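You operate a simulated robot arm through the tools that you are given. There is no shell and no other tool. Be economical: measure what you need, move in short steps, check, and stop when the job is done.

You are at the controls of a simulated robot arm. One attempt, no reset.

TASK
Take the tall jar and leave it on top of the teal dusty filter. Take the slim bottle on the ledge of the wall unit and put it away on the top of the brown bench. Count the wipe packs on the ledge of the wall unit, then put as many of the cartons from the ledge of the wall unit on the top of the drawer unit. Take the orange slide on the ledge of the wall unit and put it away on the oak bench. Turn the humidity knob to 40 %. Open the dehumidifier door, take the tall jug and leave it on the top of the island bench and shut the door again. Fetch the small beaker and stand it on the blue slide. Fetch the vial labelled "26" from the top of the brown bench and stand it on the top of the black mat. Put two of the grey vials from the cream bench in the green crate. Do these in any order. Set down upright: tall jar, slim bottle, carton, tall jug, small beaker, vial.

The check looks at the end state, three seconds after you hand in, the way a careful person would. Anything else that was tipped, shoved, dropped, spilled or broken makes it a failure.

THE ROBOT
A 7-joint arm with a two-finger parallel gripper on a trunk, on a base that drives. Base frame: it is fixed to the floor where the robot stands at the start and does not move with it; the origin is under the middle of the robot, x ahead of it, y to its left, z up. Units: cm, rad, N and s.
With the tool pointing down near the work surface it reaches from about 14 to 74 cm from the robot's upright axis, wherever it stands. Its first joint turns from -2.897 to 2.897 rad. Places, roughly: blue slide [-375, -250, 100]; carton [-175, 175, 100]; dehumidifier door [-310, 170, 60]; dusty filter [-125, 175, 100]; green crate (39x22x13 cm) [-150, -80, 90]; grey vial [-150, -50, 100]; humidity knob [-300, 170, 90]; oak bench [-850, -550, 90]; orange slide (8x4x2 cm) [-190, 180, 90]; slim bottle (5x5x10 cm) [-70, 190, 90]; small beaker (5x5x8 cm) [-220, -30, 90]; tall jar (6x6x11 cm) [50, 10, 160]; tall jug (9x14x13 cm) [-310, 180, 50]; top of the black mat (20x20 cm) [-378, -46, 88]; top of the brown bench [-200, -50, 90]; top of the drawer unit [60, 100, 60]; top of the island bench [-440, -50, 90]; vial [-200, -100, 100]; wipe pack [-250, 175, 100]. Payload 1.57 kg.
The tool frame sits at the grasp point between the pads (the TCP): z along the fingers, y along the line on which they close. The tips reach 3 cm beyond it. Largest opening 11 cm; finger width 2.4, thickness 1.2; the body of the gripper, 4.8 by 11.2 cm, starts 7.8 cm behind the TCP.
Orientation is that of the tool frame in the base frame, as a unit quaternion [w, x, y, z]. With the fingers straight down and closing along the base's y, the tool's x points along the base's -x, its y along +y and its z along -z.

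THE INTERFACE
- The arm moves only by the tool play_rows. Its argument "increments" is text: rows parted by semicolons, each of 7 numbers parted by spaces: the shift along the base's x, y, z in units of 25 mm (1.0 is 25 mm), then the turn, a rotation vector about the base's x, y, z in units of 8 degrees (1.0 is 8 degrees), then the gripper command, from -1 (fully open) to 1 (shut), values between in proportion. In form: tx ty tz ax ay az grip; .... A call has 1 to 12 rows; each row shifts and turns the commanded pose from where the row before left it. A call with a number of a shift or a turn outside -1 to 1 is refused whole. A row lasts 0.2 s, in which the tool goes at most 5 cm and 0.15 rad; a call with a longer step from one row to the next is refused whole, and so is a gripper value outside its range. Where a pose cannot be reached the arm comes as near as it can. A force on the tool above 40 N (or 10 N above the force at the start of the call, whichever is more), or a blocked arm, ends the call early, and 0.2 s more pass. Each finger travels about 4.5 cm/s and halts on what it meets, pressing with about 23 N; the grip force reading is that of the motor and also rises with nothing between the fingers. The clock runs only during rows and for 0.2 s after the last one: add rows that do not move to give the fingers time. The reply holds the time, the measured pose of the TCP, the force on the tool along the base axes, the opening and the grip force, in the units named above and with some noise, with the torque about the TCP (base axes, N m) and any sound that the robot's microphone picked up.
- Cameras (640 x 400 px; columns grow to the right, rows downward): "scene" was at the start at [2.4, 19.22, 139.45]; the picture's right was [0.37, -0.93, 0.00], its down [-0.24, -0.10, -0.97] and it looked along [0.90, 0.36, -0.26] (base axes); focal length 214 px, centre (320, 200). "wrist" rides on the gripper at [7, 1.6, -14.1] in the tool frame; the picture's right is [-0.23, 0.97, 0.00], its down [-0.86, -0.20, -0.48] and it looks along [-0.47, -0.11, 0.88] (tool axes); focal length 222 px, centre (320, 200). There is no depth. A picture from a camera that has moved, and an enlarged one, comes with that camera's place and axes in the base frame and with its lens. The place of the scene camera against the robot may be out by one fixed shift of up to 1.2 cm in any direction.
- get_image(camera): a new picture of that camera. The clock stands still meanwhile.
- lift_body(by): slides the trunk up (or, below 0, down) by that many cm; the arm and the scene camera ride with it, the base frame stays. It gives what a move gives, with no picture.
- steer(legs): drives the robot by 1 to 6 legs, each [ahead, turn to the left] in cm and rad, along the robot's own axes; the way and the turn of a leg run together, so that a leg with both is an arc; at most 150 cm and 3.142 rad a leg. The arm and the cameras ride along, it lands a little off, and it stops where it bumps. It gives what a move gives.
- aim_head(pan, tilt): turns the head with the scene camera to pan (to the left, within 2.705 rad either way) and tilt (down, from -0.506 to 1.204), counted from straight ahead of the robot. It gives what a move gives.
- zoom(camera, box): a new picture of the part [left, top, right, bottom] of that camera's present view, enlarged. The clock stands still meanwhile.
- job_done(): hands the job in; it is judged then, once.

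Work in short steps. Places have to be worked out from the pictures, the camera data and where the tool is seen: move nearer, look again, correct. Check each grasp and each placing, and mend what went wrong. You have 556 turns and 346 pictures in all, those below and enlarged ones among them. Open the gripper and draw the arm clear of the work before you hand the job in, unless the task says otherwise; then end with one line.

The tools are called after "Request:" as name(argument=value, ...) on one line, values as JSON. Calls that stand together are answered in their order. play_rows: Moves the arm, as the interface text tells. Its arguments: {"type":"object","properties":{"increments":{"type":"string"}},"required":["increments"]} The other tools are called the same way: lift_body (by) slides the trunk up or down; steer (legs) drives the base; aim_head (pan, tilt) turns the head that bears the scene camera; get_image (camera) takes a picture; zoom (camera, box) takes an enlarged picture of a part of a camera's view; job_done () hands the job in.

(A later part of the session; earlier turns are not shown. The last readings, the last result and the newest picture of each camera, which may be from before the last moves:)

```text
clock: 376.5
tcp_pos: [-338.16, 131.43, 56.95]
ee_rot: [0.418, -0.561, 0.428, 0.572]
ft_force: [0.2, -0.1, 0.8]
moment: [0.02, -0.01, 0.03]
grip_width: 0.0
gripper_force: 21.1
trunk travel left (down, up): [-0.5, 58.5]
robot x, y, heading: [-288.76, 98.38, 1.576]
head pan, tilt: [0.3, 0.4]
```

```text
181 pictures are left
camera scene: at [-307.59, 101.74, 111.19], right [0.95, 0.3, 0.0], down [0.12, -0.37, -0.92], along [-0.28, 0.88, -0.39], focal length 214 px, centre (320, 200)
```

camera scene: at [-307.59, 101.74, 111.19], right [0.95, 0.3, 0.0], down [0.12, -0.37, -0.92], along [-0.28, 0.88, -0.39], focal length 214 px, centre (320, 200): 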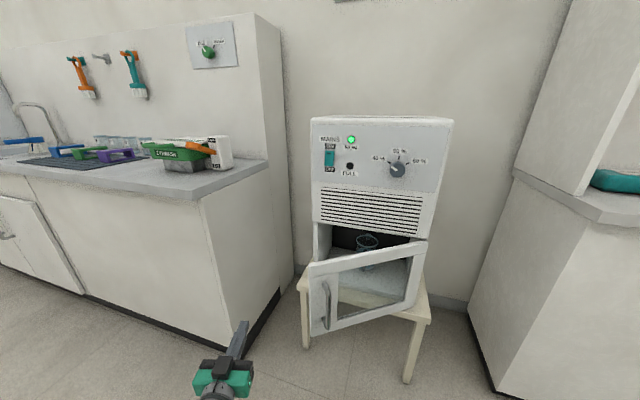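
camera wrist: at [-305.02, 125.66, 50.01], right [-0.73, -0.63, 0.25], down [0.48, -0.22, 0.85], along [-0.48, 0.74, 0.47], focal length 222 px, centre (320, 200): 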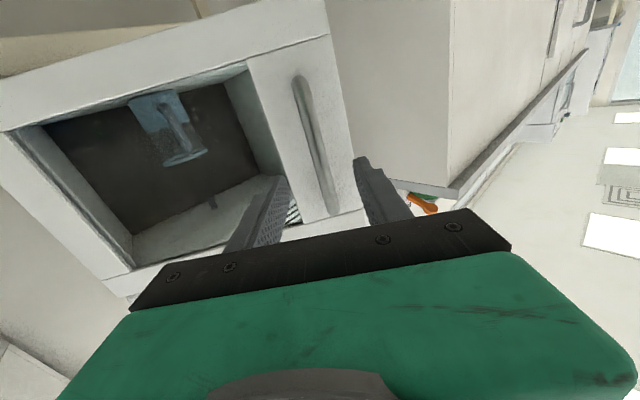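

Now move forward past the free edge (at ≈(-322,145)).

Request:
play_rows(increments="0 0.6 0 0 0 -0.3 1;0 0.8 0 0 0 -0.3 1;0 0.8 0 0 0 -0.3 1;0 0.8 0 0 0 -0.3 1;0 0.8 0 0 0 0 1;0 0.8 0 0 0 0 1;0 0.8 0 0 0 0 1;0 0 0 0 0 0 1")

Request:
get_image(camera="scene")

```text
clock: 378.3
tcp_pos: [-338.17, 144.84, 57.03]
ee_rot: [0.464, -0.523, 0.474, 0.535]
ft_force: [-0.6, -0.6, -0.2]
moment: [0.01, 0.01, -0.01]
grip_width: 0.0
gripper_force: 21.5
trunk travel left (down, up): [-0.5, 58.5]
robot x, y, heading: [-289.41, 98.92, 1.575]
head pan, tilt: [0.3, 0.4]
```

```text
180 pictures are left
camera scene: at [-307.59, 101.73, 111.19], right [0.95, 0.3, 0.0], down [0.12, -0.37, -0.92], along [-0.28, 0.88, -0.39], focal length 214 px, centre (320, 200)
```

scene: 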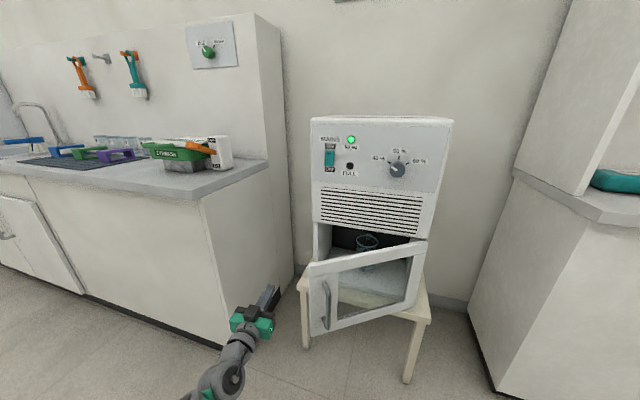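

Push the door's inner side rightwards along the arc to ~55°.

Request:
play_rows(increments="0.3 0.6 0 0 0 0 1;0.7 0.6 0 0 0 0 1;0.9 0.2 0 0 0 0 1;0.9 0 0 0 0 0 1;0.9 -0.1 0 0 0 0 1;0.9 -0.2 0 0 0 0 1;0.9 -0.4 0 0 0 0 1;0.8 -0.6 0 0 0 0 1;0.8 -0.8 0 0 0 0 1;0.8 -0.8 0 0 0 0 1;0 0 0 0 0 0 1")

Request:
get_image(camera="scene")

```text
clock: 379.9
tcp_pos: [-325.76, 146.23, 56.79]
ee_rot: [0.455, -0.528, 0.469, 0.543]
ft_force: [-7.2, -4.1, -0.8]
moment: [0.07, -0.03, -0.21]
grip_width: 0.0
gripper_force: 21.4
trunk travel left (down, up): [-0.5, 58.5]
robot x, y, heading: [-289.18, 98.59, 1.589]
head pan, tilt: [0.3, 0.4]
stopped in row 8: the force on the tool passed its limit at 51 N (the readings are from after the stop); the commanded pose is now the measured one
```

```text
179 pictures are left
camera scene: at [-307.66, 101.51, 111.19], right [0.95, 0.31, 0.0], down [0.12, -0.37, -0.92], along [-0.29, 0.88, -0.39], focal length 214 px, centre (320, 200)
```

scene: 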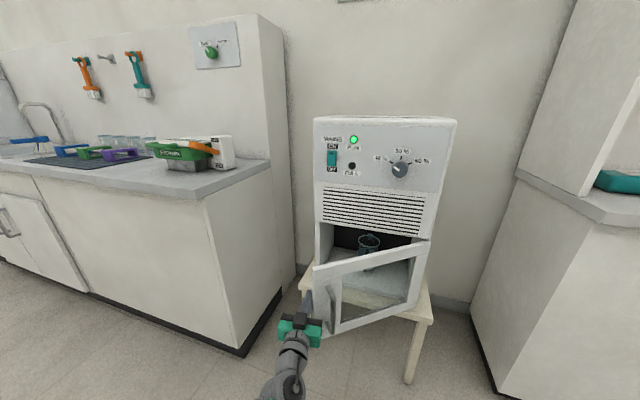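

Request:
get_image(camera="wrist")

Request:
zoom(camera="scene", box=[250, 220, 450, 370])

```text
178 pictures are left
camera wrist: at [-325.5, 131.99, 49.96], right [-0.96, -0.14, 0.25], down [0.29, -0.44, 0.85], along [-0.01, 0.88, 0.47], focal length 222 px, centre (320, 200)
```

wrist: 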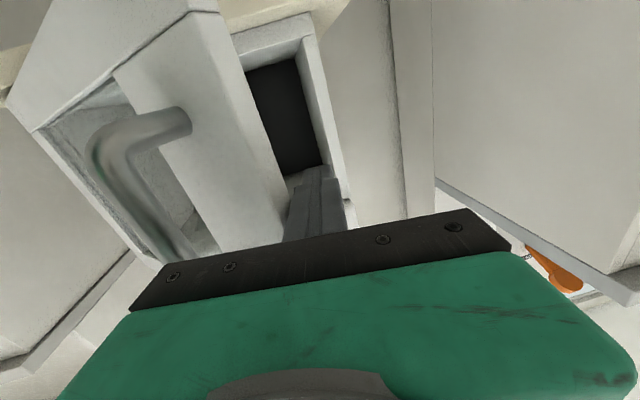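

```text
2.67 times, centred on (350, 295) of scene
camera zoom: at [-307.66, 101.51, 111.19], right [0.95, 0.31, 0.0], down [0.12, -0.37, -0.92], along [-0.29, 0.88, -0.39], focal length 572 px, centre (240, -53)
```

zoom: 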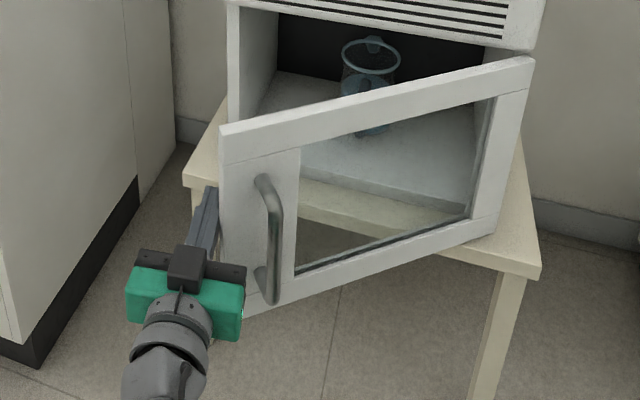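

The finger is pressing on the door's edge, not behind it. Back off left and yaw the hand right ~40° so the finger can hook behind the edge.

Request:
play_rows(increments="-0.6 0 0 0 0 0 1;-0.6 0 0 0 0 -0.6 1;-0.6 0 0 0 0 -0.8 1;-0.4 0.3 0 0 0 -0.8 1;0 0.4 0 0 0 -0.8 1;0 0.4 0 0 0 -0.8 1;0 0.4 0 0 0 -0.8 1;0 0 0 0 0 -0.4 1;0 0 0 0 0 0 1")

Request:
get_image(camera="wrist")

Request:
zoom(camera="scene", box=[200, 200, 460, 390])

```text
clock: 381.9
tcp_pos: [-329.46, 156.3, 56.82]
ee_rot: [0.559, -0.417, 0.574, 0.43]
ft_force: [-0.4, -0.5, 0.9]
moment: [0.01, 0.01, 0.01]
grip_width: 0.01
gripper_force: 21.4
out of reach, approached as far as the arm can: row 4, 5, 6, 7, 8
trunk travel left (down, up): [-0.5, 58.5]
robot x, y, heading: [-288.89, 99.09, 1.584]
head pan, tilt: [0.3, 0.4]
```

```text
176 pictures are left
camera wrist: at [-335.2, 143.18, 49.98], right [-0.93, 0.27, 0.25], down [0.08, -0.52, 0.85], along [0.36, 0.81, 0.46], focal length 222 px, centre (320, 200)
```

wrist: 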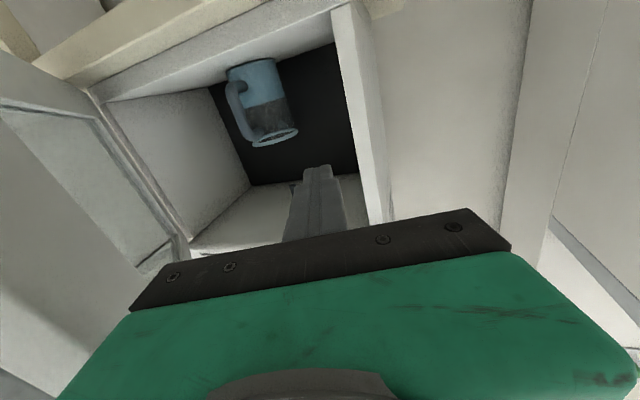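

```text
2.11 times, centred on (330, 295) of scene
camera zoom: at [-307.62, 101.57, 111.19], right [0.95, 0.31, 0.0], down [0.12, -0.37, -0.92], along [-0.29, 0.88, -0.39], focal length 452 px, centre (299, 0)
```

zoom: 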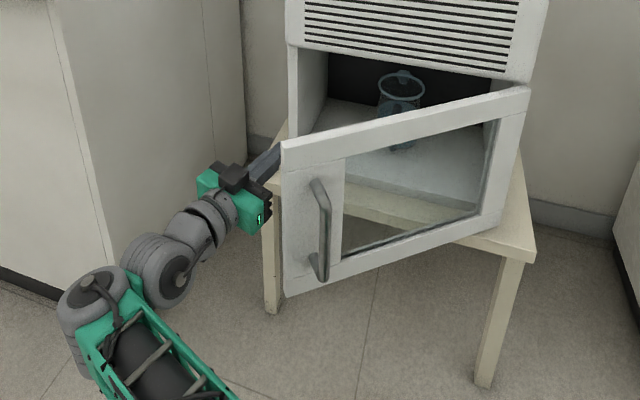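

The hand is now inside, behind the door edge. Push along the opening direction gently.

Request:
play_rows(increments="0.6 0 0 0 0 0 1;0.6 0 0 0 0 0 1;0.4 -0.2 0 0 0 0 1;0.3 -0.4 0 0 0 0 1;0.3 -0.4 0 0 0 0 1;0.3 -0.4 0 0 0 0 1;0.3 -0.4 0 0 0 0 1;0.3 -0.4 0 0 0 0 1;0.3 -0.4 0 0 0 0 1;0.35 -0.35 0 0 0 0 1;0.35 -0.35 0 0 0 0 1;0 0 0 0 0 0 1")

Request:
zoom(camera="scene", box=[200, 200, 460, 390])

```text
clock: 384.5
tcp_pos: [-322.2, 153.41, 56.66]
ee_rot: [0.559, -0.417, 0.574, 0.43]
ft_force: [-0.2, 0.3, 0.4]
moment: [0.01, -0.03, 0.01]
grip_width: 0.01
gripper_force: 21.4
out of reach, approached as far as the arm can: row 6, 7, 8, 9, 10, 11
trunk travel left (down, up): [-0.5, 58.5]
robot x, y, heading: [-289.23, 98.69, 1.586]
head pan, tilt: [0.3, 0.4]
```

```text
2.11 times, centred on (330, 295) of scene
camera zoom: at [-307.61, 101.57, 111.19], right [0.95, 0.31, 0.0], down [0.12, -0.37, -0.92], along [-0.29, 0.88, -0.39], focal length 452 px, centre (299, 0)
```

zoom: 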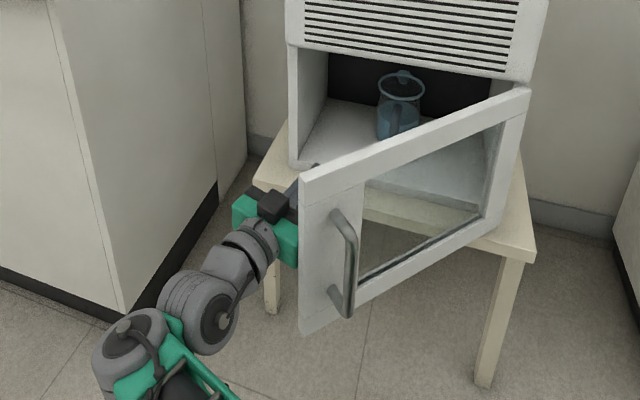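

Door opened further; arm limit reached. Use the base: back up 8 cm to drag the door along.

Request:
steer(legs=[[-8, 0]])

Request:
play_rows(increments="0.4 0 0 0 0 0 1;0.4 0 0 0 0 0 1;0.4 0 0 0 0 0 1;0.4 0 0 0 0 0 1;0.4 0 0 0 0 0 1;0.4 0 0 0 0 0 1;0 0 0 0 0 0 1")

Request:
zoom(camera="scene", box=[200, 200, 460, 390])

```text
clock: 385.6
tcp_pos: [-322.12, 145.49, 56.83]
ee_rot: [0.559, -0.416, 0.574, 0.429]
ft_force: [-0.2, 0.0, -0.5]
moment: [0.0, -0.01, -0.02]
grip_width: 0.02
gripper_force: 21.6
trunk travel left (down, up): [-0.5, 58.5]
robot x, y, heading: [-288.9, 90.59, 1.585]
head pan, tilt: [0.3, 0.4]
```

```text
clock: 386.9
tcp_pos: [-317.21, 145.09, 56.63]
ee_rot: [0.556, -0.421, 0.57, 0.435]
ft_force: [-8.8, -11.2, -1.1]
moment: [0.32, -0.21, -0.82]
grip_width: 0.03
gripper_force: 21.4
trunk travel left (down, up): [-0.5, 58.5]
robot x, y, heading: [-288.66, 90.77, 1.596]
head pan, tilt: [0.3, 0.4]
stopped in row 6: the force on the tool passed its limit at 49 N (the readings are from after the stop); the commanded pose is now the measured one
```

```text
2.11 times, centred on (330, 295) of scene
camera zoom: at [-307.56, 93.26, 111.19], right [0.95, 0.32, 0.0], down [0.12, -0.37, -0.92], along [-0.29, 0.87, -0.39], focal length 452 px, centre (299, 0)
```

zoom: 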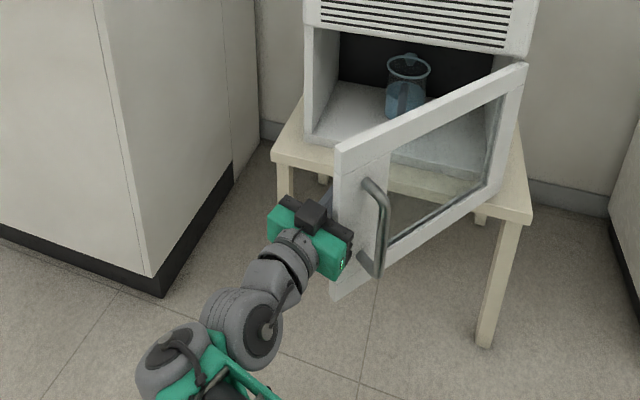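

Working. Repeat: back up and push right.

Request:
play_rows(increments="-0.2 0.1 0 0 0 0 1;0 0 0 0 0 0 1")

Request:
steer(legs=[[-6, 0]])

Request:
play_rows(increments="0.3 0 0 0 0 0 1;0.3 0 0 0 0 0 1;0.3 -0.1 0 0 0 0 1;0.3 -0.1 0 0 0 0 1;0.3 -0.1 0 0 0 0 1;0.3 -0.1 0 0 0 0 1;0.3 -0.1 0 0 0 0 1;0.3 -0.1 0 0 0 0 1;0 0 0 0 0 0 1")

Request:
zoom(camera="scene", box=[200, 200, 460, 390])

```text
clock: 387.5
tcp_pos: [-317.66, 145.27, 56.69]
ee_rot: [0.557, -0.42, 0.571, 0.433]
ft_force: [-4.3, -5.2, 3.0]
moment: [-0.1, -0.12, -0.39]
grip_width: 0.0
gripper_force: 21.5
trunk travel left (down, up): [-0.5, 58.5]
robot x, y, heading: [-288.97, 90.9, 1.594]
head pan, tilt: [0.3, 0.4]
```

```text
clock: 388.5
tcp_pos: [-317.5, 139.38, 56.79]
ee_rot: [0.556, -0.42, 0.571, 0.433]
ft_force: [0.4, 0.4, 0.6]
moment: [0.03, 0.02, 0.0]
grip_width: 0.0
gripper_force: 21.2
trunk travel left (down, up): [-0.5, 58.5]
robot x, y, heading: [-288.82, 84.66, 1.597]
head pan, tilt: [0.3, 0.4]
```

```text
clock: 390.5
tcp_pos: [-311.43, 137.94, 56.76]
ee_rot: [0.556, -0.42, 0.571, 0.433]
ft_force: [-0.4, -0.4, -0.7]
moment: [-0.01, 0.02, -0.02]
grip_width: 0.0
gripper_force: 21.4
trunk travel left (down, up): [-0.5, 58.5]
robot x, y, heading: [-289.24, 84.56, 1.595]
head pan, tilt: [0.3, 0.4]
```

```text
2.11 times, centred on (330, 295) of scene
camera zoom: at [-307.38, 87.44, 111.19], right [0.95, 0.32, 0.0], down [0.12, -0.37, -0.92], along [-0.29, 0.87, -0.39], focal length 452 px, centre (299, 0)
```

zoom: 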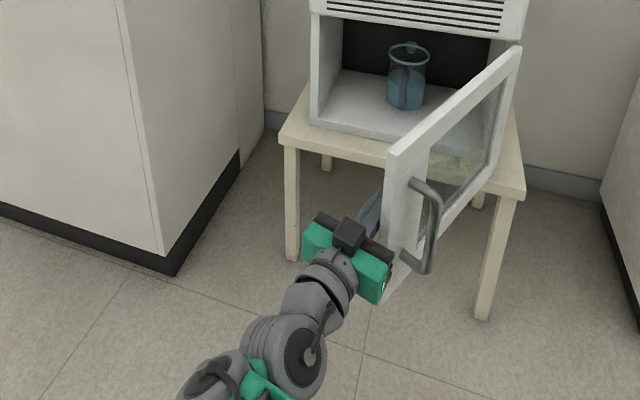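

Door ~67°. Continue pushing right.

Request:
play_rows(increments="0.4 -0.12 0 0 0 0 1;0.4 -0.12 0 0 0 0 1;0.4 -0.1 0 0 0 0 1;0.4 -0.1 0 0 0 0 1;0.4 -0.05 0 0 0 0 1;0.4 -0.05 0 0 0 0 1;0.4 0 0 0 0 0 1;0.4 0 0 0 0 0 1;0.4 0 0 0 0 0 1;0.4 0 0 0 0 0 1;0 0 0 0 0 0 1")

Request:
get_image(camera="scene")

```text
clock: 392.9
tcp_pos: [-301.38, 136.66, 56.69]
ee_rot: [0.556, -0.42, 0.571, 0.433]
ft_force: [-0.2, -0.2, -0.6]
moment: [0.03, -0.02, 0.01]
grip_width: 0.0
gripper_force: 21.1
trunk travel left (down, up): [-0.5, 58.5]
robot x, y, heading: [-288.75, 84.77, 1.59]
head pan, tilt: [0.3, 0.4]
```

```text
171 pictures are left
camera scene: at [-307.38, 87.44, 111.19], right [0.95, 0.32, 0.0], down [0.12, -0.37, -0.92], along [-0.29, 0.87, -0.39], focal length 214 px, centre (320, 200)
```

scene: 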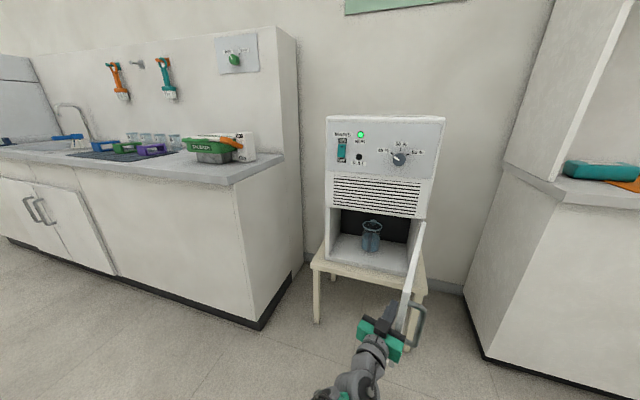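

~88° now. Keep pushing right as far as reach allows.

Request:
play_rows(increments="0.4 0 0 0 0 0 1;0.4 0 0 0 0 0 1;0.4 0 0 0 0 0 1;0.4 0.05 0 0 0 0 1;0.4 0.05 0 0 0 0 1;0.4 0.05 0 0 0 0 1;0.4 0.1 0 0 0 0 1;0.4 0.1 0 0 0 0 1;0.4 0.1 0 0 0 0 1;0.4 0.1 0 0 0 0 1;0 0 0 0 0 0 1")

Request:
get_image(camera="scene")

```text
clock: 394.6
tcp_pos: [-294.24, 137.03, 56.67]
ee_rot: [0.558, -0.421, 0.57, 0.432]
ft_force: [0.9, -14.8, 3.8]
moment: [-0.07, -0.06, -0.3]
grip_width: 0.0
gripper_force: 21.4
trunk travel left (down, up): [-0.5, 58.5]
robot x, y, heading: [-288.76, 84.77, 1.594]
head pan, tilt: [0.3, 0.4]
stopped in row 8: the force on the tool passed its limit at 47 N (the readings are from after the stop); the commanded pose is now the measured one
```

```text
170 pictures are left
camera scene: at [-307.38, 87.24, 111.21], right [0.95, 0.32, 0.0], down [0.12, -0.37, -0.92], along [-0.29, 0.87, -0.39], focal length 214 px, centre (320, 200)
```

scene: 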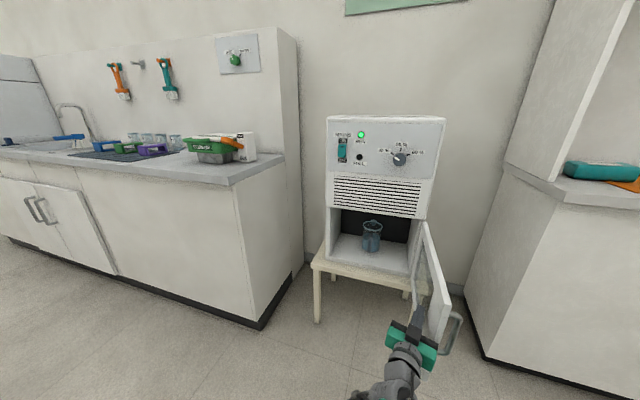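

~105°. A little more: relieve −y, then continue right.

Request:
play_rows(increments="0.2 -0.4 0 0 0 0 1;0.4 -0.1 0 0 0 0 1;0.4 0 0 0 0 0 1;0.4 0 0 0 0 0 1;0.4 0 0 0 0 0 1;0.4 0.05 0 0 0 0 1;0.4 0.05 0 0 0 0 1;0.4 0.05 0 0 0 0 1;0.4 0.1 0 0 0 0 1;0 0 0 0 0 0 1")

Request:
get_image(camera="scene")

```text
clock: 396.8
tcp_pos: [-285.77, 136.41, 56.52]
ee_rot: [0.557, -0.422, 0.571, 0.432]
ft_force: [-0.2, 0.0, 0.0]
moment: [0.01, 0.01, 0.03]
grip_width: 0.0
gripper_force: 21.4
trunk travel left (down, up): [-0.5, 58.5]
robot x, y, heading: [-289.22, 84.64, 1.592]
head pan, tilt: [0.3, 0.4]
```

```text
169 pictures are left
camera scene: at [-307.38, 87.35, 111.2], right [0.95, 0.32, 0.0], down [0.12, -0.37, -0.92], along [-0.29, 0.87, -0.39], focal length 214 px, centre (320, 200)
```

scene: 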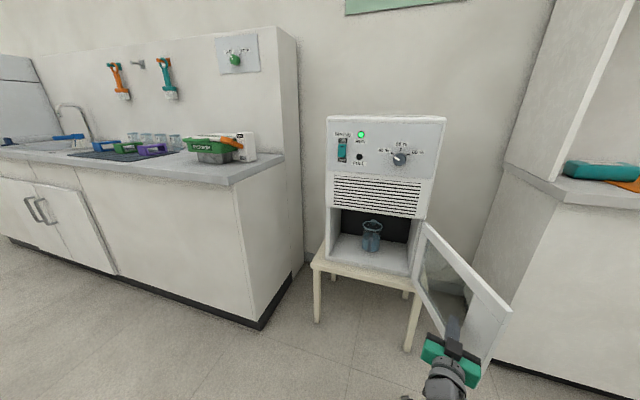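

Door wide open. Zoom on the jug.

Request:
zoom(camera="scene", box=[320, 195, 430, 280])

```text
4.71 times, centred on (375, 238) of scene
camera zoom: at [-307.38, 87.35, 111.2], right [0.95, 0.32, 0.0], down [0.12, -0.37, -0.92], along [-0.29, 0.87, -0.39], focal length 1009 px, centre (61, 24)
```

zoom: 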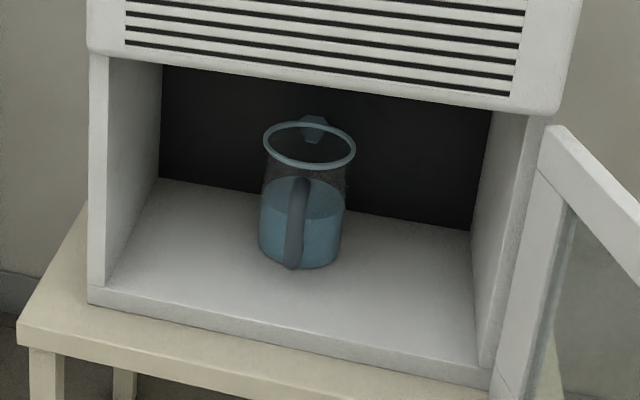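

The jug (half full of water) has its handle to the front; body centre ≈(-311,180). I'll grip the body with the handle between the fingers. Move left, straighten yaw, open fully.

Request:
play_rows(increments="-0.9 -0.2 0 0 0 0.3 1;-0.9 0 0 0 0 0.3 0.5;-0.9 0 0 0 0 0.3 0;-0.9 0 0 0 0 0.3 -0.5;-0.9 0 0 0 0 0.3 -1;-0.9 0 0 0 0 0.3 -1;-0.9 0 0 0 0 0.2 -1;-0.9 0 0 0 0 0 -1;-0.9 0 0 0 0 0 -1;-0.9 0 0 0 0 0 -1;-0.9 0 0 0 0 0 -1;0 0 0 0 0 0 -1")

Request:
steer(legs=[[10, 0]])

Request:
get_image(camera="wrist")

Request:
get_image(camera="scene")

```text
clock: 399.4
tcp_pos: [-310.59, 136.06, 56.61]
ee_rot: [0.49, -0.498, 0.506, 0.506]
ft_force: [-0.4, 0.1, -0.6]
moment: [0.0, 0.03, 0.04]
grip_width: 10.99
gripper_force: 0.1
trunk travel left (down, up): [-0.5, 58.5]
robot x, y, heading: [-288.97, 84.3, 1.594]
head pan, tilt: [0.3, 0.4]
```

```text
clock: 400.6
tcp_pos: [-310.8, 146.1, 56.59]
ee_rot: [0.491, -0.497, 0.507, 0.505]
ft_force: [0.1, 0.3, -0.1]
moment: [0.03, 0.02, -0.01]
grip_width: 11.0
gripper_force: 0.0
trunk travel left (down, up): [-0.5, 58.5]
robot x, y, heading: [-289.22, 94.63, 1.59]
head pan, tilt: [0.3, 0.4]
```

```text
167 pictures are left
camera wrist: at [-312.44, 131.76, 49.78], right [-0.97, 0.0, 0.25], down [0.22, -0.47, 0.85], along [0.11, 0.88, 0.46], focal length 222 px, centre (320, 200)
```

wrist: 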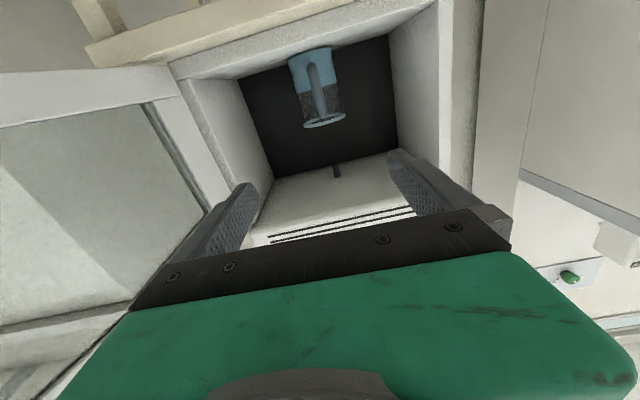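

```text
166 pictures are left
camera scene: at [-307.61, 97.45, 111.19], right [0.95, 0.32, 0.0], down [0.12, -0.37, -0.92], along [-0.29, 0.87, -0.39], focal length 214 px, centre (320, 200)
```

scene: 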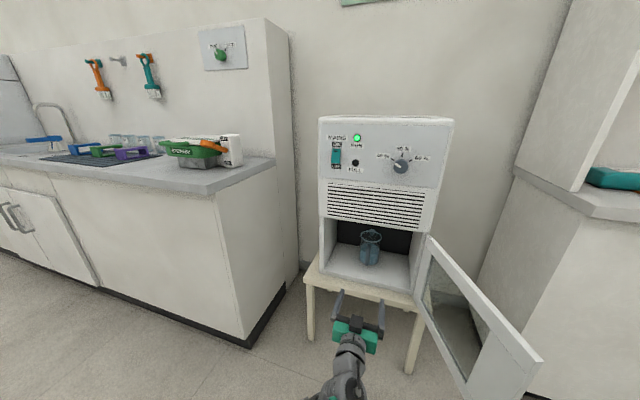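

Jug axis ≈(-311.6,181). Drive 8 more, align x, then creep in while watching.

Request:
steer(legs=[[8, 0]])

Request:
play_rows(increments="-0.2 0.5 0 0 0 0 -1;-0.1 0.5 0 0 0 0 -1;0 0.5 0 0 0 0 -1;0 0.5 0 0 0 0 -1;0 0.4 0 0 0 0 -1;0 0 0 0 0 0 -1")

Request:
get_image(camera="wrist")

Request:
zoom(camera="scene", box=[300, 200, 440, 330])

```text
clock: 401.6
tcp_pos: [-310.89, 153.97, 56.54]
ee_rot: [0.491, -0.497, 0.506, 0.505]
ft_force: [0.0, 0.9, 0.1]
moment: [0.0, 0.0, -0.02]
grip_width: 11.01
gripper_force: 0.1
trunk travel left (down, up): [-0.5, 58.5]
robot x, y, heading: [-289.07, 102.61, 1.589]
head pan, tilt: [0.3, 0.4]
```

```text
clock: 403.0
tcp_pos: [-311.74, 159.99, 56.55]
ee_rot: [0.49, -0.497, 0.506, 0.506]
ft_force: [-0.2, 0.3, -0.2]
moment: [-0.02, 0.0, 0.03]
grip_width: 10.99
gripper_force: 0.0
trunk travel left (down, up): [-0.5, 58.5]
robot x, y, heading: [-289.57, 102.32, 1.59]
head pan, tilt: [0.3, 0.4]
```

```text
165 pictures are left
camera wrist: at [-313.36, 145.76, 49.75], right [-0.97, -0.01, 0.25], down [0.22, -0.47, 0.85], along [0.11, 0.88, 0.46], focal length 222 px, centre (320, 200)
```

wrist: 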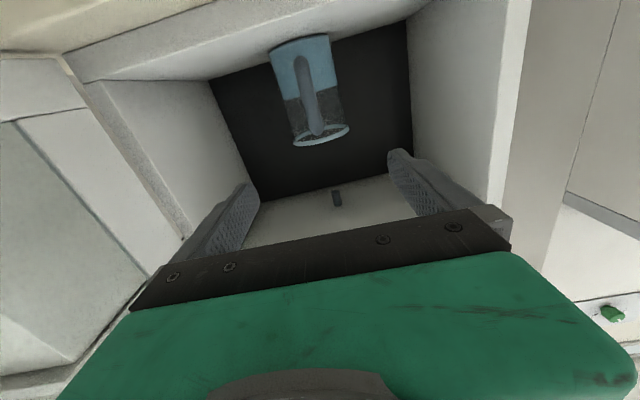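

```text
3.08 times, centred on (370, 265) of scene
camera zoom: at [-307.79, 105.37, 111.19], right [0.95, 0.32, 0.0], down [0.12, -0.37, -0.92], along [-0.29, 0.87, -0.39], focal length 660 px, centre (166, 0)
```

zoom: 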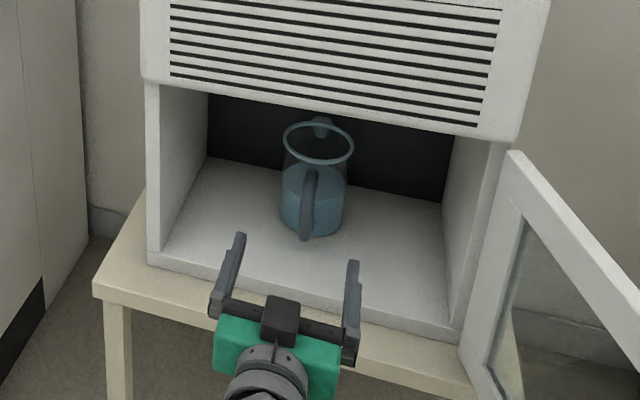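

Align to x≈-312.05, z≈55, and advance to y≈172, then look.

Request:
play_rows(increments="-0.12 0.6 -0.2 0 0 0 -1;0 0.6 -0.2 0 0 0 -1;0 0.6 -0.2 0 0 0 -1;0 0.6 0 0 0 0 -1;0 0.6 0 0 0 0 -1;0 0.6 0 0 0 0 -1;0 0.6 0 0 0 0 -1;0 0.4 0 0 0 0 -1;0 0 0 0 0 0 -1")

Request:
get_image(camera="wrist")

Request:
zoom(camera="scene", box=[300, 200, 440, 330])

```text
clock: 405.0
tcp_pos: [-312.03, 171.51, 55.0]
ee_rot: [0.491, -0.498, 0.505, 0.506]
ft_force: [0.0, 0.2, 0.0]
moment: [0.0, 0.0, 0.03]
grip_width: 10.99
gripper_force: 0.1
trunk travel left (down, up): [-0.5, 58.5]
robot x, y, heading: [-289.44, 103.08, 1.592]
head pan, tilt: [0.3, 0.4]
```

```text
163 pictures are left
camera wrist: at [-313.68, 157.24, 48.19], right [-0.97, -0.01, 0.25], down [0.22, -0.47, 0.85], along [0.11, 0.88, 0.46], focal length 222 px, centre (320, 200)
```

wrist: 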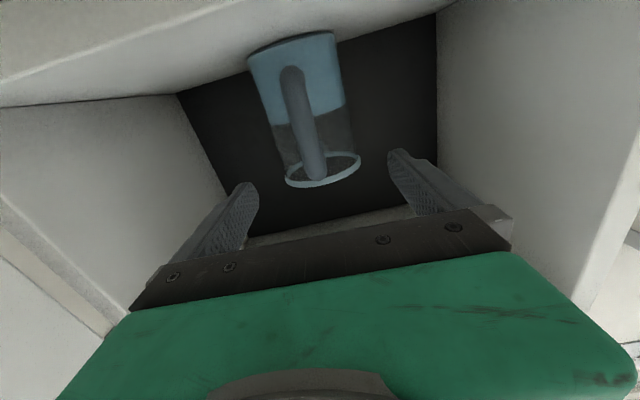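

```text
3.08 times, centred on (370, 265) of scene
camera zoom: at [-307.79, 105.37, 111.19], right [0.95, 0.32, 0.0], down [0.12, -0.37, -0.92], along [-0.29, 0.87, -0.39], focal length 660 px, centre (166, 0)
```

zoom: 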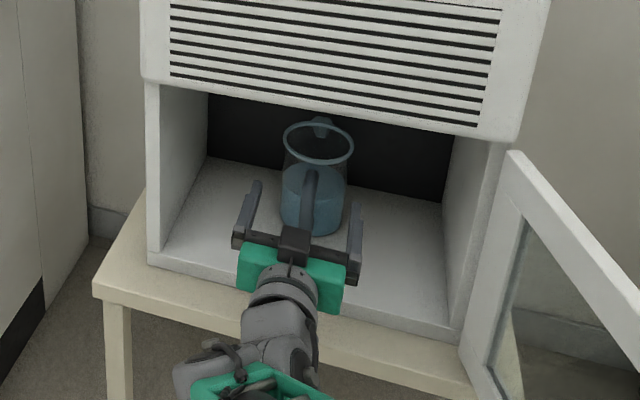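

Alignment good (jug axis ≈(-311.9,182)). Advance 8 cm slowly to straddle the body.

Request:
play_rows(increments="0.05 0.4 0 0 0 0 -1;0 0.4 0 0 0 0 -1;0 0.4 0 0 0 0 -1;0 0.4 0 0 0 0 -1;0 0.4 0 0 0 0 -1;0 0.4 0 0 0 0 -1;0 0.4 0 0 0 0 -1;0 0.3 0 0 0 0 -1;0 0.15 0 0 0 0 -1;0 0 0 0 0 0 -1")

Request:
get_image(camera="wrist")

Request:
zoom(camera="scene", box=[300, 200, 440, 330])

```text
clock: 407.2
tcp_pos: [-311.87, 179.63, 55.13]
ee_rot: [0.491, -0.498, 0.505, 0.506]
ft_force: [0.5, -0.7, 0.1]
moment: [-0.02, 0.02, 0.05]
grip_width: 11.01
gripper_force: 0.1
trunk travel left (down, up): [-0.5, 58.5]
robot x, y, heading: [-289.12, 102.47, 1.589]
head pan, tilt: [0.3, 0.4]
```

```text
161 pictures are left
camera wrist: at [-313.52, 165.28, 48.32], right [-0.97, -0.01, 0.25], down [0.22, -0.47, 0.85], along [0.11, 0.88, 0.46], focal length 222 px, centre (320, 200)
```

wrist: 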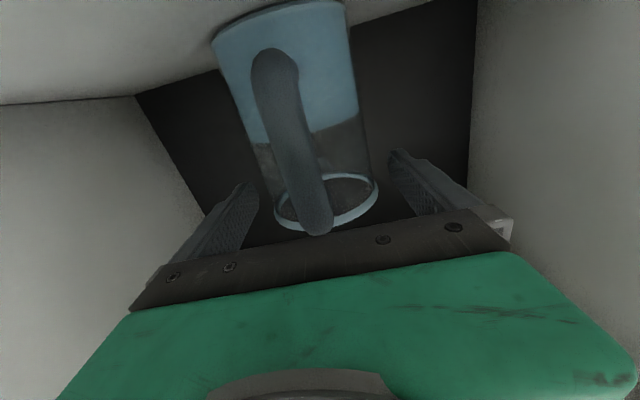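

```text
3.08 times, centred on (370, 265) of scene
camera zoom: at [-307.79, 105.38, 111.19], right [0.95, 0.32, 0.0], down [0.12, -0.37, -0.92], along [-0.29, 0.87, -0.39], focal length 660 px, centre (166, 0)
```

zoom: 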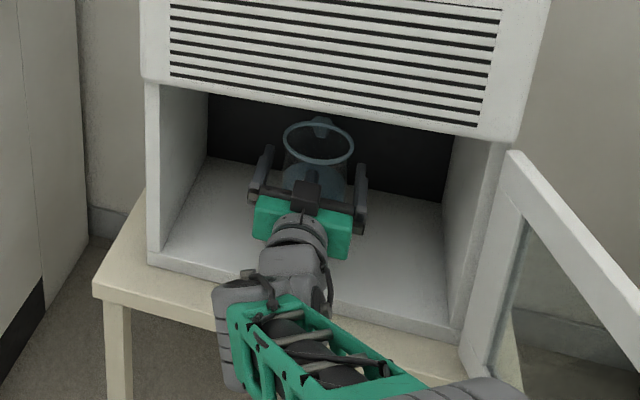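

Body is between the fingers. Close gently.

Request:
play_rows(increments="0 0 0 0 0 0 -0.8;0 0 0 0 0 0 -0.7;0 0 0 0 0 0 -0.6;0 0 0 0 0 0 -0.4;0 0 0 0 0 0 0;0 0 0 0 0 0 0.5;0 0 0 0 0 0 0.5")

Request:
get_image(camera="wrist")

```text
clock: 408.8
tcp_pos: [-311.87, 179.54, 55.16]
ee_rot: [0.491, -0.497, 0.506, 0.505]
ft_force: [1.2, 0.3, 0.0]
moment: [0.02, -0.17, 0.05]
grip_width: 8.42
gripper_force: 23.4
trunk travel left (down, up): [-0.5, 58.5]
robot x, y, heading: [-289.36, 102.28, 1.591]
head pan, tilt: [0.3, 0.4]
```

```text
159 pictures are left
camera wrist: at [-313.49, 165.28, 48.33], right [-0.97, 0.0, 0.25], down [0.22, -0.47, 0.85], along [0.11, 0.88, 0.46], focal length 222 px, centre (320, 200)
```

wrist: 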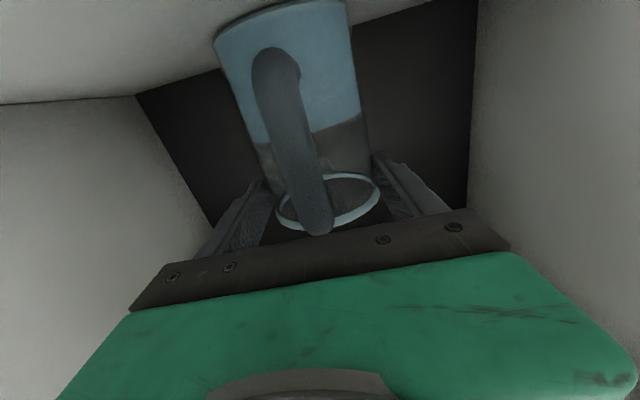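

Grip 8.42 cm at 23 N. Lift 2.5 cm gently and check.

Request:
lift_body(by=1)

Request:
lift_body(by=2)

Request:
get_image(camera="wrist")

Request:
zoom(camera="scene", box=[300, 200, 440, 330])

```text
clock: 409.4
tcp_pos: [-311.87, 179.58, 56.01]
ee_rot: [0.491, -0.499, 0.506, 0.505]
ft_force: [0.2, -0.3, -4.0]
moment: [-0.02, 0.02, -0.03]
grip_width: 8.37
gripper_force: 22.6
trunk travel left (down, up): [-1.5, 57.5]
robot x, y, heading: [-289.27, 102.65, 1.591]
head pan, tilt: [0.3, 0.4]
```

```text
clock: 410.1
tcp_pos: [-311.98, 179.58, 58.16]
ee_rot: [0.491, -0.498, 0.506, 0.505]
ft_force: [-0.6, 0.6, -4.1]
moment: [0.0, -0.01, 0.02]
grip_width: 8.37
gripper_force: 22.8
trunk travel left (down, up): [-3.5, 55.5]
robot x, y, heading: [-289.51, 102.75, 1.593]
head pan, tilt: [0.3, 0.4]
```

```text
158 pictures are left
camera wrist: at [-313.52, 165.28, 51.27], right [-0.97, 0.0, 0.25], down [0.22, -0.47, 0.85], along [0.11, 0.88, 0.46], focal length 222 px, centre (320, 200)
```

wrist: 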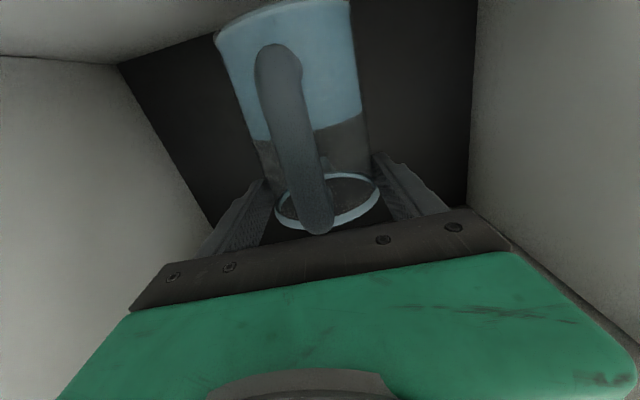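

```text
3.08 times, centred on (370, 265) of scene
camera zoom: at [-307.8, 105.41, 114.19], right [0.95, 0.32, 0.0], down [0.12, -0.37, -0.92], along [-0.29, 0.87, -0.39], focal length 660 px, centre (166, 0)
```

zoom: 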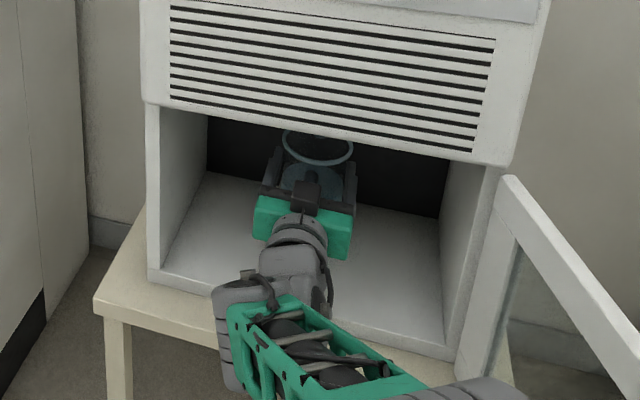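

Lifted (≈4 N). Back straight out of the chamber, then raise.

Request:
steer(legs=[[-40, 0]])

Request:
lift_body(by=40)

Request:
get_image(camera="scene")

Request:
get_image(camera="wrist")

```text
clock: 412.5
tcp_pos: [-310.99, 139.82, 57.93]
ee_rot: [0.491, -0.498, 0.506, 0.505]
ft_force: [-0.2, -0.6, -5.0]
moment: [-0.06, -0.03, -0.04]
grip_width: 8.36
gripper_force: 23.2
trunk travel left (down, up): [-3.5, 55.5]
robot x, y, heading: [-288.23, 62.91, 1.594]
head pan, tilt: [0.3, 0.4]
```

```text
clock: 416.4
tcp_pos: [-311.01, 139.84, 98.02]
ee_rot: [0.491, -0.498, 0.506, 0.505]
ft_force: [-0.4, 0.7, -4.8]
moment: [-0.02, -0.01, 0.04]
grip_width: 8.4
gripper_force: 23.2
trunk travel left (down, up): [-43.5, 15.5]
robot x, y, heading: [-288.27, 62.77, 1.594]
head pan, tilt: [0.3, 0.4]
```

```text
156 pictures are left
camera scene: at [-306.92, 65.63, 154.19], right [0.95, 0.32, 0.0], down [0.12, -0.37, -0.92], along [-0.29, 0.87, -0.39], focal length 214 px, centre (320, 200)
```

scene: 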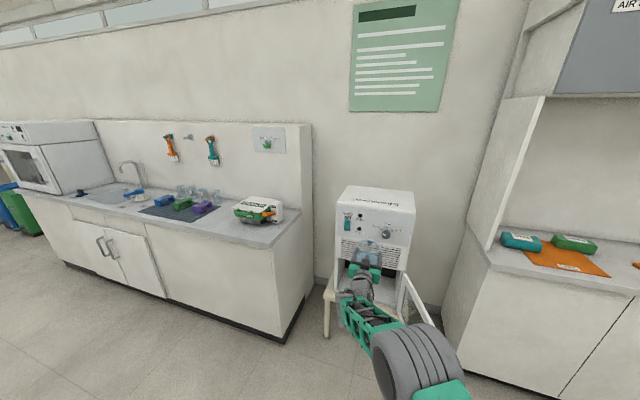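

```text
155 pictures are left
camera wrist: at [-312.62, 125.49, 91.26], right [-0.97, 0.0, 0.25], down [0.22, -0.47, 0.85], along [0.11, 0.88, 0.46], focal length 222 px, centre (320, 200)
```

wrist: 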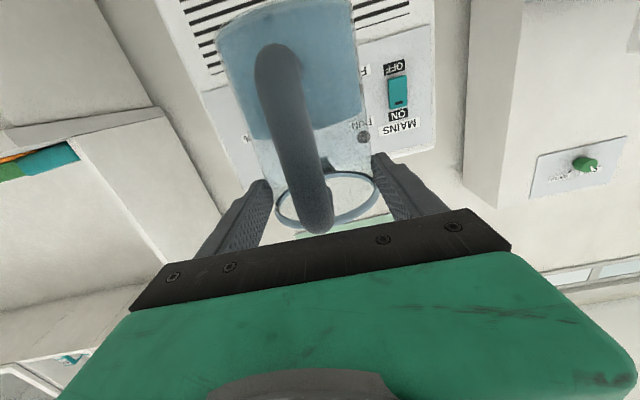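

Raise 10 more and drive to the island bench.

Request:
lift_body(by=10)

Request:
steer(legs=[[0, 0.31], [-46, 0], [0, 1.24]])

Request:
aim_head(pan=0.2, tilt=0.6)

Request:
get_image(camera="scene")

```text
clock: 417.7
tcp_pos: [-310.98, 139.84, 108.0]
ee_rot: [0.49, -0.498, 0.506, 0.506]
ft_force: [0.1, 0.4, -4.9]
moment: [-0.02, 0.01, 0.01]
grip_width: 8.36
gripper_force: 22.8
trunk travel left (down, up): [-53.5, 5.5]
robot x, y, heading: [-288.22, 63.03, 1.602]
head pan, tilt: [0.3, 0.4]
```

```text
clock: 424.5
tcp_pos: [-350.77, -1.13, 108.1]
ee_rot: [0.001, 0.71, -0.016, -0.704]
ft_force: [0.0, -0.1, -4.4]
moment: [0.02, -0.07, 0.02]
grip_width: 8.37
gripper_force: 23.0
trunk travel left (down, up): [-53.5, 5.5]
robot x, y, heading: [-273.73, 19.88, 3.137]
head pan, tilt: [0.3, 0.4]
```

```text
clock: 425.2
tcp_pos: [-350.86, -1.17, 108.11]
ee_rot: [0.002, 0.71, -0.014, -0.704]
ft_force: [0.1, 0.1, -4.5]
moment: [0.03, 0.0, -0.02]
grip_width: 8.38
gripper_force: 22.8
trunk travel left (down, up): [-53.5, 5.5]
robot x, y, heading: [-273.02, 19.44, 3.138]
head pan, tilt: [0.201, 0.6]
```

```text
154 pictures are left
camera scene: at [-276.38, 2.48, 162.37], right [-0.2, 0.98, 0.0], down [0.55, 0.11, -0.83], along [-0.81, -0.16, -0.56], focal length 214 px, centre (320, 200)
```

scene: 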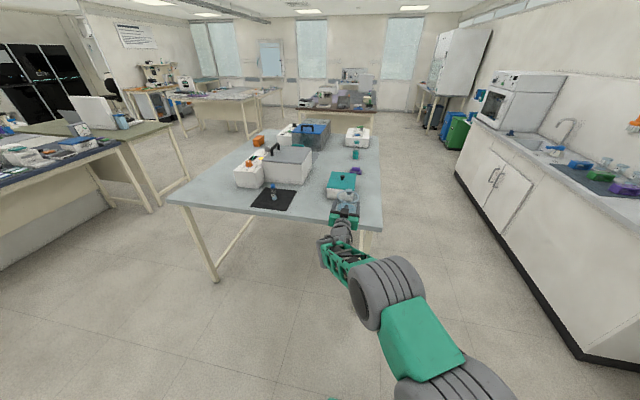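

Island front edge is x≈-362; box behind at x≈-383. I'll set the jug at about (-372.5,-2). Drive 19 cm forward and look.

Request:
steer(legs=[[19, 0]])

Request:
get_image(camera="wrist")

Request:
zoom(camera="scene", box=[260, 140, 440, 280])

```text
clock: 426.8
tcp_pos: [-369.73, -0.84, 107.98]
ee_rot: [0.001, 0.71, -0.016, -0.704]
ft_force: [-0.3, -0.6, -4.5]
moment: [-0.02, -0.01, 0.02]
grip_width: 8.39
gripper_force: 23.1
trunk travel left (down, up): [-53.5, 5.5]
robot x, y, heading: [-291.94, 19.39, 3.137]
head pan, tilt: [0.201, 0.6]
```

```text
153 pictures are left
camera wrist: at [-355.51, -3.08, 101.22], right [-0.02, -0.97, 0.25], down [0.48, 0.21, 0.85], along [-0.88, 0.14, 0.46], focal length 222 px, centre (320, 200)
```

wrist: 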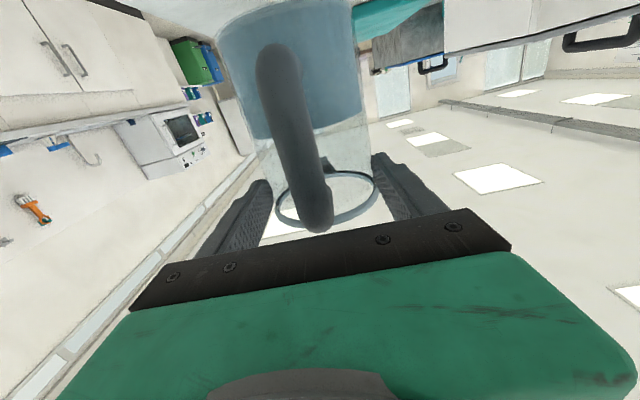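

```text
2.86 times, centred on (350, 210) of scene
camera zoom: at [-295.27, 2.58, 162.36], right [-0.19, 0.98, 0.0], down [0.56, 0.11, -0.82], along [-0.81, -0.16, -0.57], focal length 613 px, centre (234, 171)
```

zoom: 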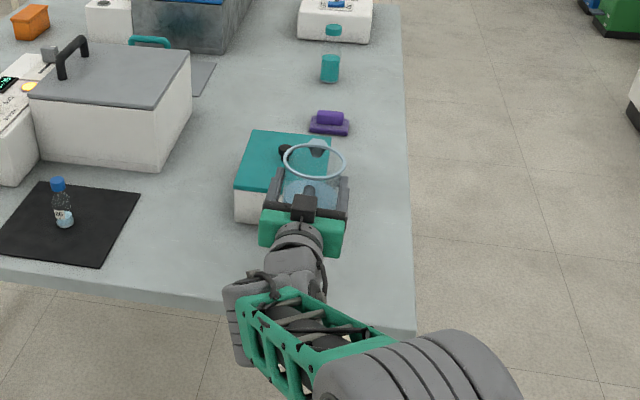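

Shift 4 cm to +y (clear of the box), then lower with the trunk.

Request:
play_rows(increments="0 0.4 0 0 0 0 0.5;0 0.4 0 0 0 0 0.5;0 0.4 0 0 0 0 0.5;0 0.4 0 0 0 0 0.5;0 0 0 0 0 0 0.5")

Request:
lift_body(by=-9)

Request:
lift_body(by=-1)

Request:
get_image(camera="wrist")

Request:
zoom(camera="scene", box=[260, 140, 440, 280])

```text
clock: 428.0
tcp_pos: [-369.67, 3.11, 107.97]
ee_rot: [0.0, 0.71, -0.016, -0.704]
ft_force: [-0.1, 0.2, -3.9]
moment: [0.01, -0.04, -0.01]
grip_width: 8.37
gripper_force: 22.4
trunk travel left (down, up): [-53.5, 5.5]
robot x, y, heading: [-292.29, 19.94, 3.131]
head pan, tilt: [0.201, 0.6]
```

```text
clock: 429.2
tcp_pos: [-369.64, 3.07, 99.03]
ee_rot: [0.001, 0.71, -0.015, -0.704]
ft_force: [-0.1, 0.2, -4.5]
moment: [0.01, -0.03, 0.04]
grip_width: 8.39
gripper_force: 23.1
trunk travel left (down, up): [-44.5, 14.5]
robot x, y, heading: [-292.03, 19.55, 3.136]
head pan, tilt: [0.201, 0.6]
```

```text
clock: 429.8
tcp_pos: [-369.6, 3.07, 98.68]
ee_rot: [-0.003, -0.706, 0.016, 0.708]
ft_force: [-1.8, -1.4, 16.2]
moment: [0.63, 0.39, 0.02]
grip_width: 8.41
gripper_force: 22.8
trunk travel left (down, up): [-43.5, 15.5]
robot x, y, heading: [-292.11, 19.52, 3.136]
head pan, tilt: [0.201, 0.6]
```

```text
151 pictures are left
camera wrist: at [-355.5, 0.82, 91.79], right [-0.02, -0.97, 0.25], down [0.49, 0.21, 0.85], along [-0.87, 0.14, 0.47], focal length 222 px, centre (320, 200)
```

wrist: 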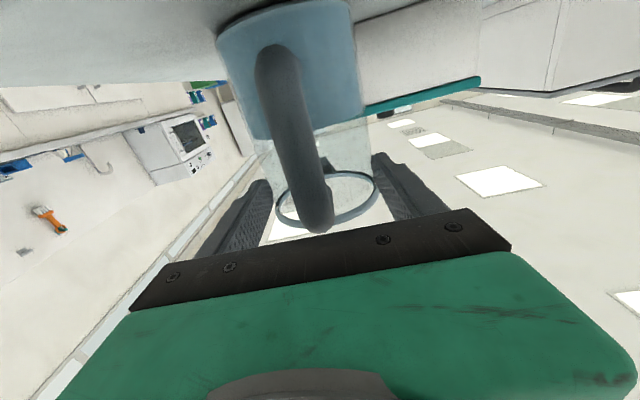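

```text
2.86 times, centred on (350, 210) of scene
camera zoom: at [-294.99, 2.62, 152.41], right [-0.19, 0.98, 0.0], down [0.55, 0.11, -0.83], along [-0.81, -0.16, -0.56], focal length 613 px, centre (234, 171)
```

zoom: 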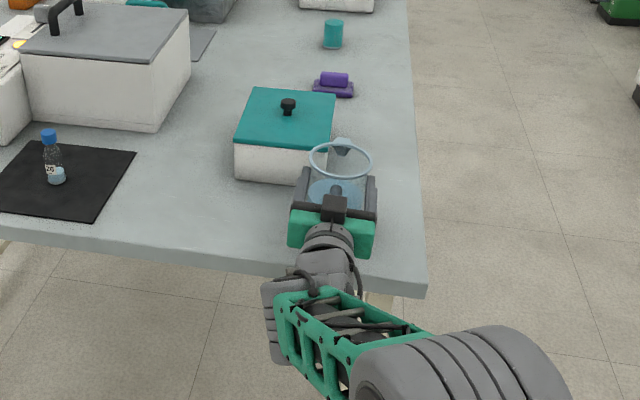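

Contact (16 N). Relieve 2 mm and open slowly, then back straight out.

Request:
lift_body(by=0.2)

Request:
play_rows(increments="0 0 0 0 0 0 -0.4;0 0 0 0 0 0 -0.55;0 0 0 0 0 0 -0.65;0 0 0 0 0 0 -0.8;0 0 0 0 0 0 -1;0 0 0 0 0 0 -1")

Request:
get_image(camera="wrist")

```text
clock: 430.3
tcp_pos: [-369.45, 2.9, 98.58]
ee_rot: [0.002, 0.708, -0.016, -0.706]
ft_force: [-1.4, -2.3, 17.8]
moment: [0.51, 0.42, 0.09]
grip_width: 8.41
gripper_force: 22.5
trunk travel left (down, up): [-43.7, 15.3]
robot x, y, heading: [-291.92, 19.75, 3.138]
head pan, tilt: [0.201, 0.6]
```

```text
clock: 431.7
tcp_pos: [-369.74, 3.16, 98.17]
ee_rot: [0.0, 0.71, -0.016, -0.704]
ft_force: [0.6, -0.8, 0.0]
moment: [0.02, -0.01, 0.0]
grip_width: 10.99
gripper_force: 0.1
trunk travel left (down, up): [-43.7, 15.3]
robot x, y, heading: [-292.17, 19.69, 3.135]
head pan, tilt: [0.201, 0.6]
```

```text
149 pictures are left
camera wrist: at [-355.42, 0.89, 91.44], right [-0.02, -0.97, 0.25], down [0.48, 0.21, 0.85], along [-0.88, 0.14, 0.46], focal length 222 px, centre (320, 200)
```

wrist: 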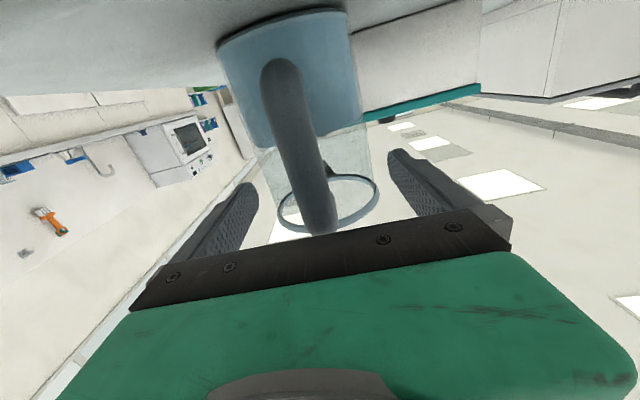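

Request:
steer(legs=[[-12, 0]])

Request:
get_image(camera="wrist")

Request:
zoom(camera="scene", box=[260, 140, 440, 280])

```text
clock: 433.0
tcp_pos: [-357.23, 3.07, 98.27]
ee_rot: [0.0, 0.71, -0.017, -0.704]
ft_force: [-0.1, 0.5, -0.5]
moment: [0.01, 0.0, -0.02]
grip_width: 10.98
gripper_force: 0.1
trunk travel left (down, up): [-43.7, 15.3]
robot x, y, heading: [-279.76, 19.53, 3.135]
head pan, tilt: [0.201, 0.6]
```

```text
148 pictures are left
camera wrist: at [-343.05, 0.8, 91.46], right [-0.02, -0.97, 0.25], down [0.48, 0.21, 0.85], along [-0.88, 0.14, 0.46], focal length 222 px, centre (320, 200)
```

wrist: 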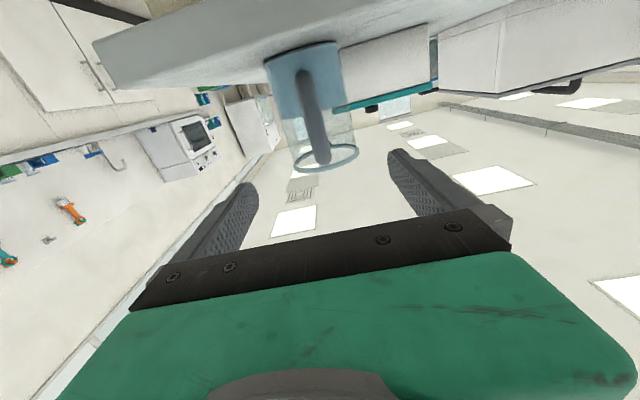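

```text
2.86 times, centred on (350, 210) of scene
camera zoom: at [-282.79, 2.53, 152.57], right [-0.19, 0.98, 0.0], down [0.55, 0.11, -0.83], along [-0.81, -0.16, -0.56], focal length 613 px, centre (234, 171)
```

zoom: 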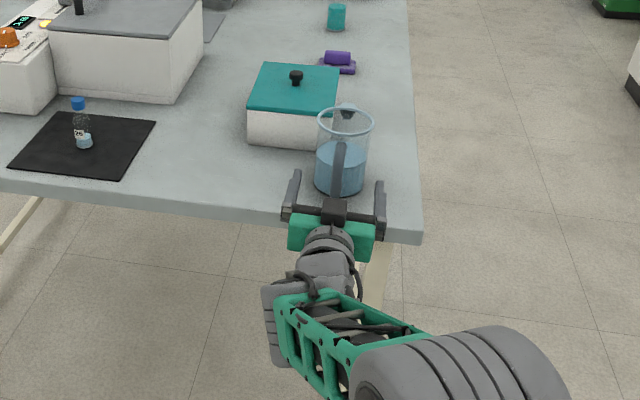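

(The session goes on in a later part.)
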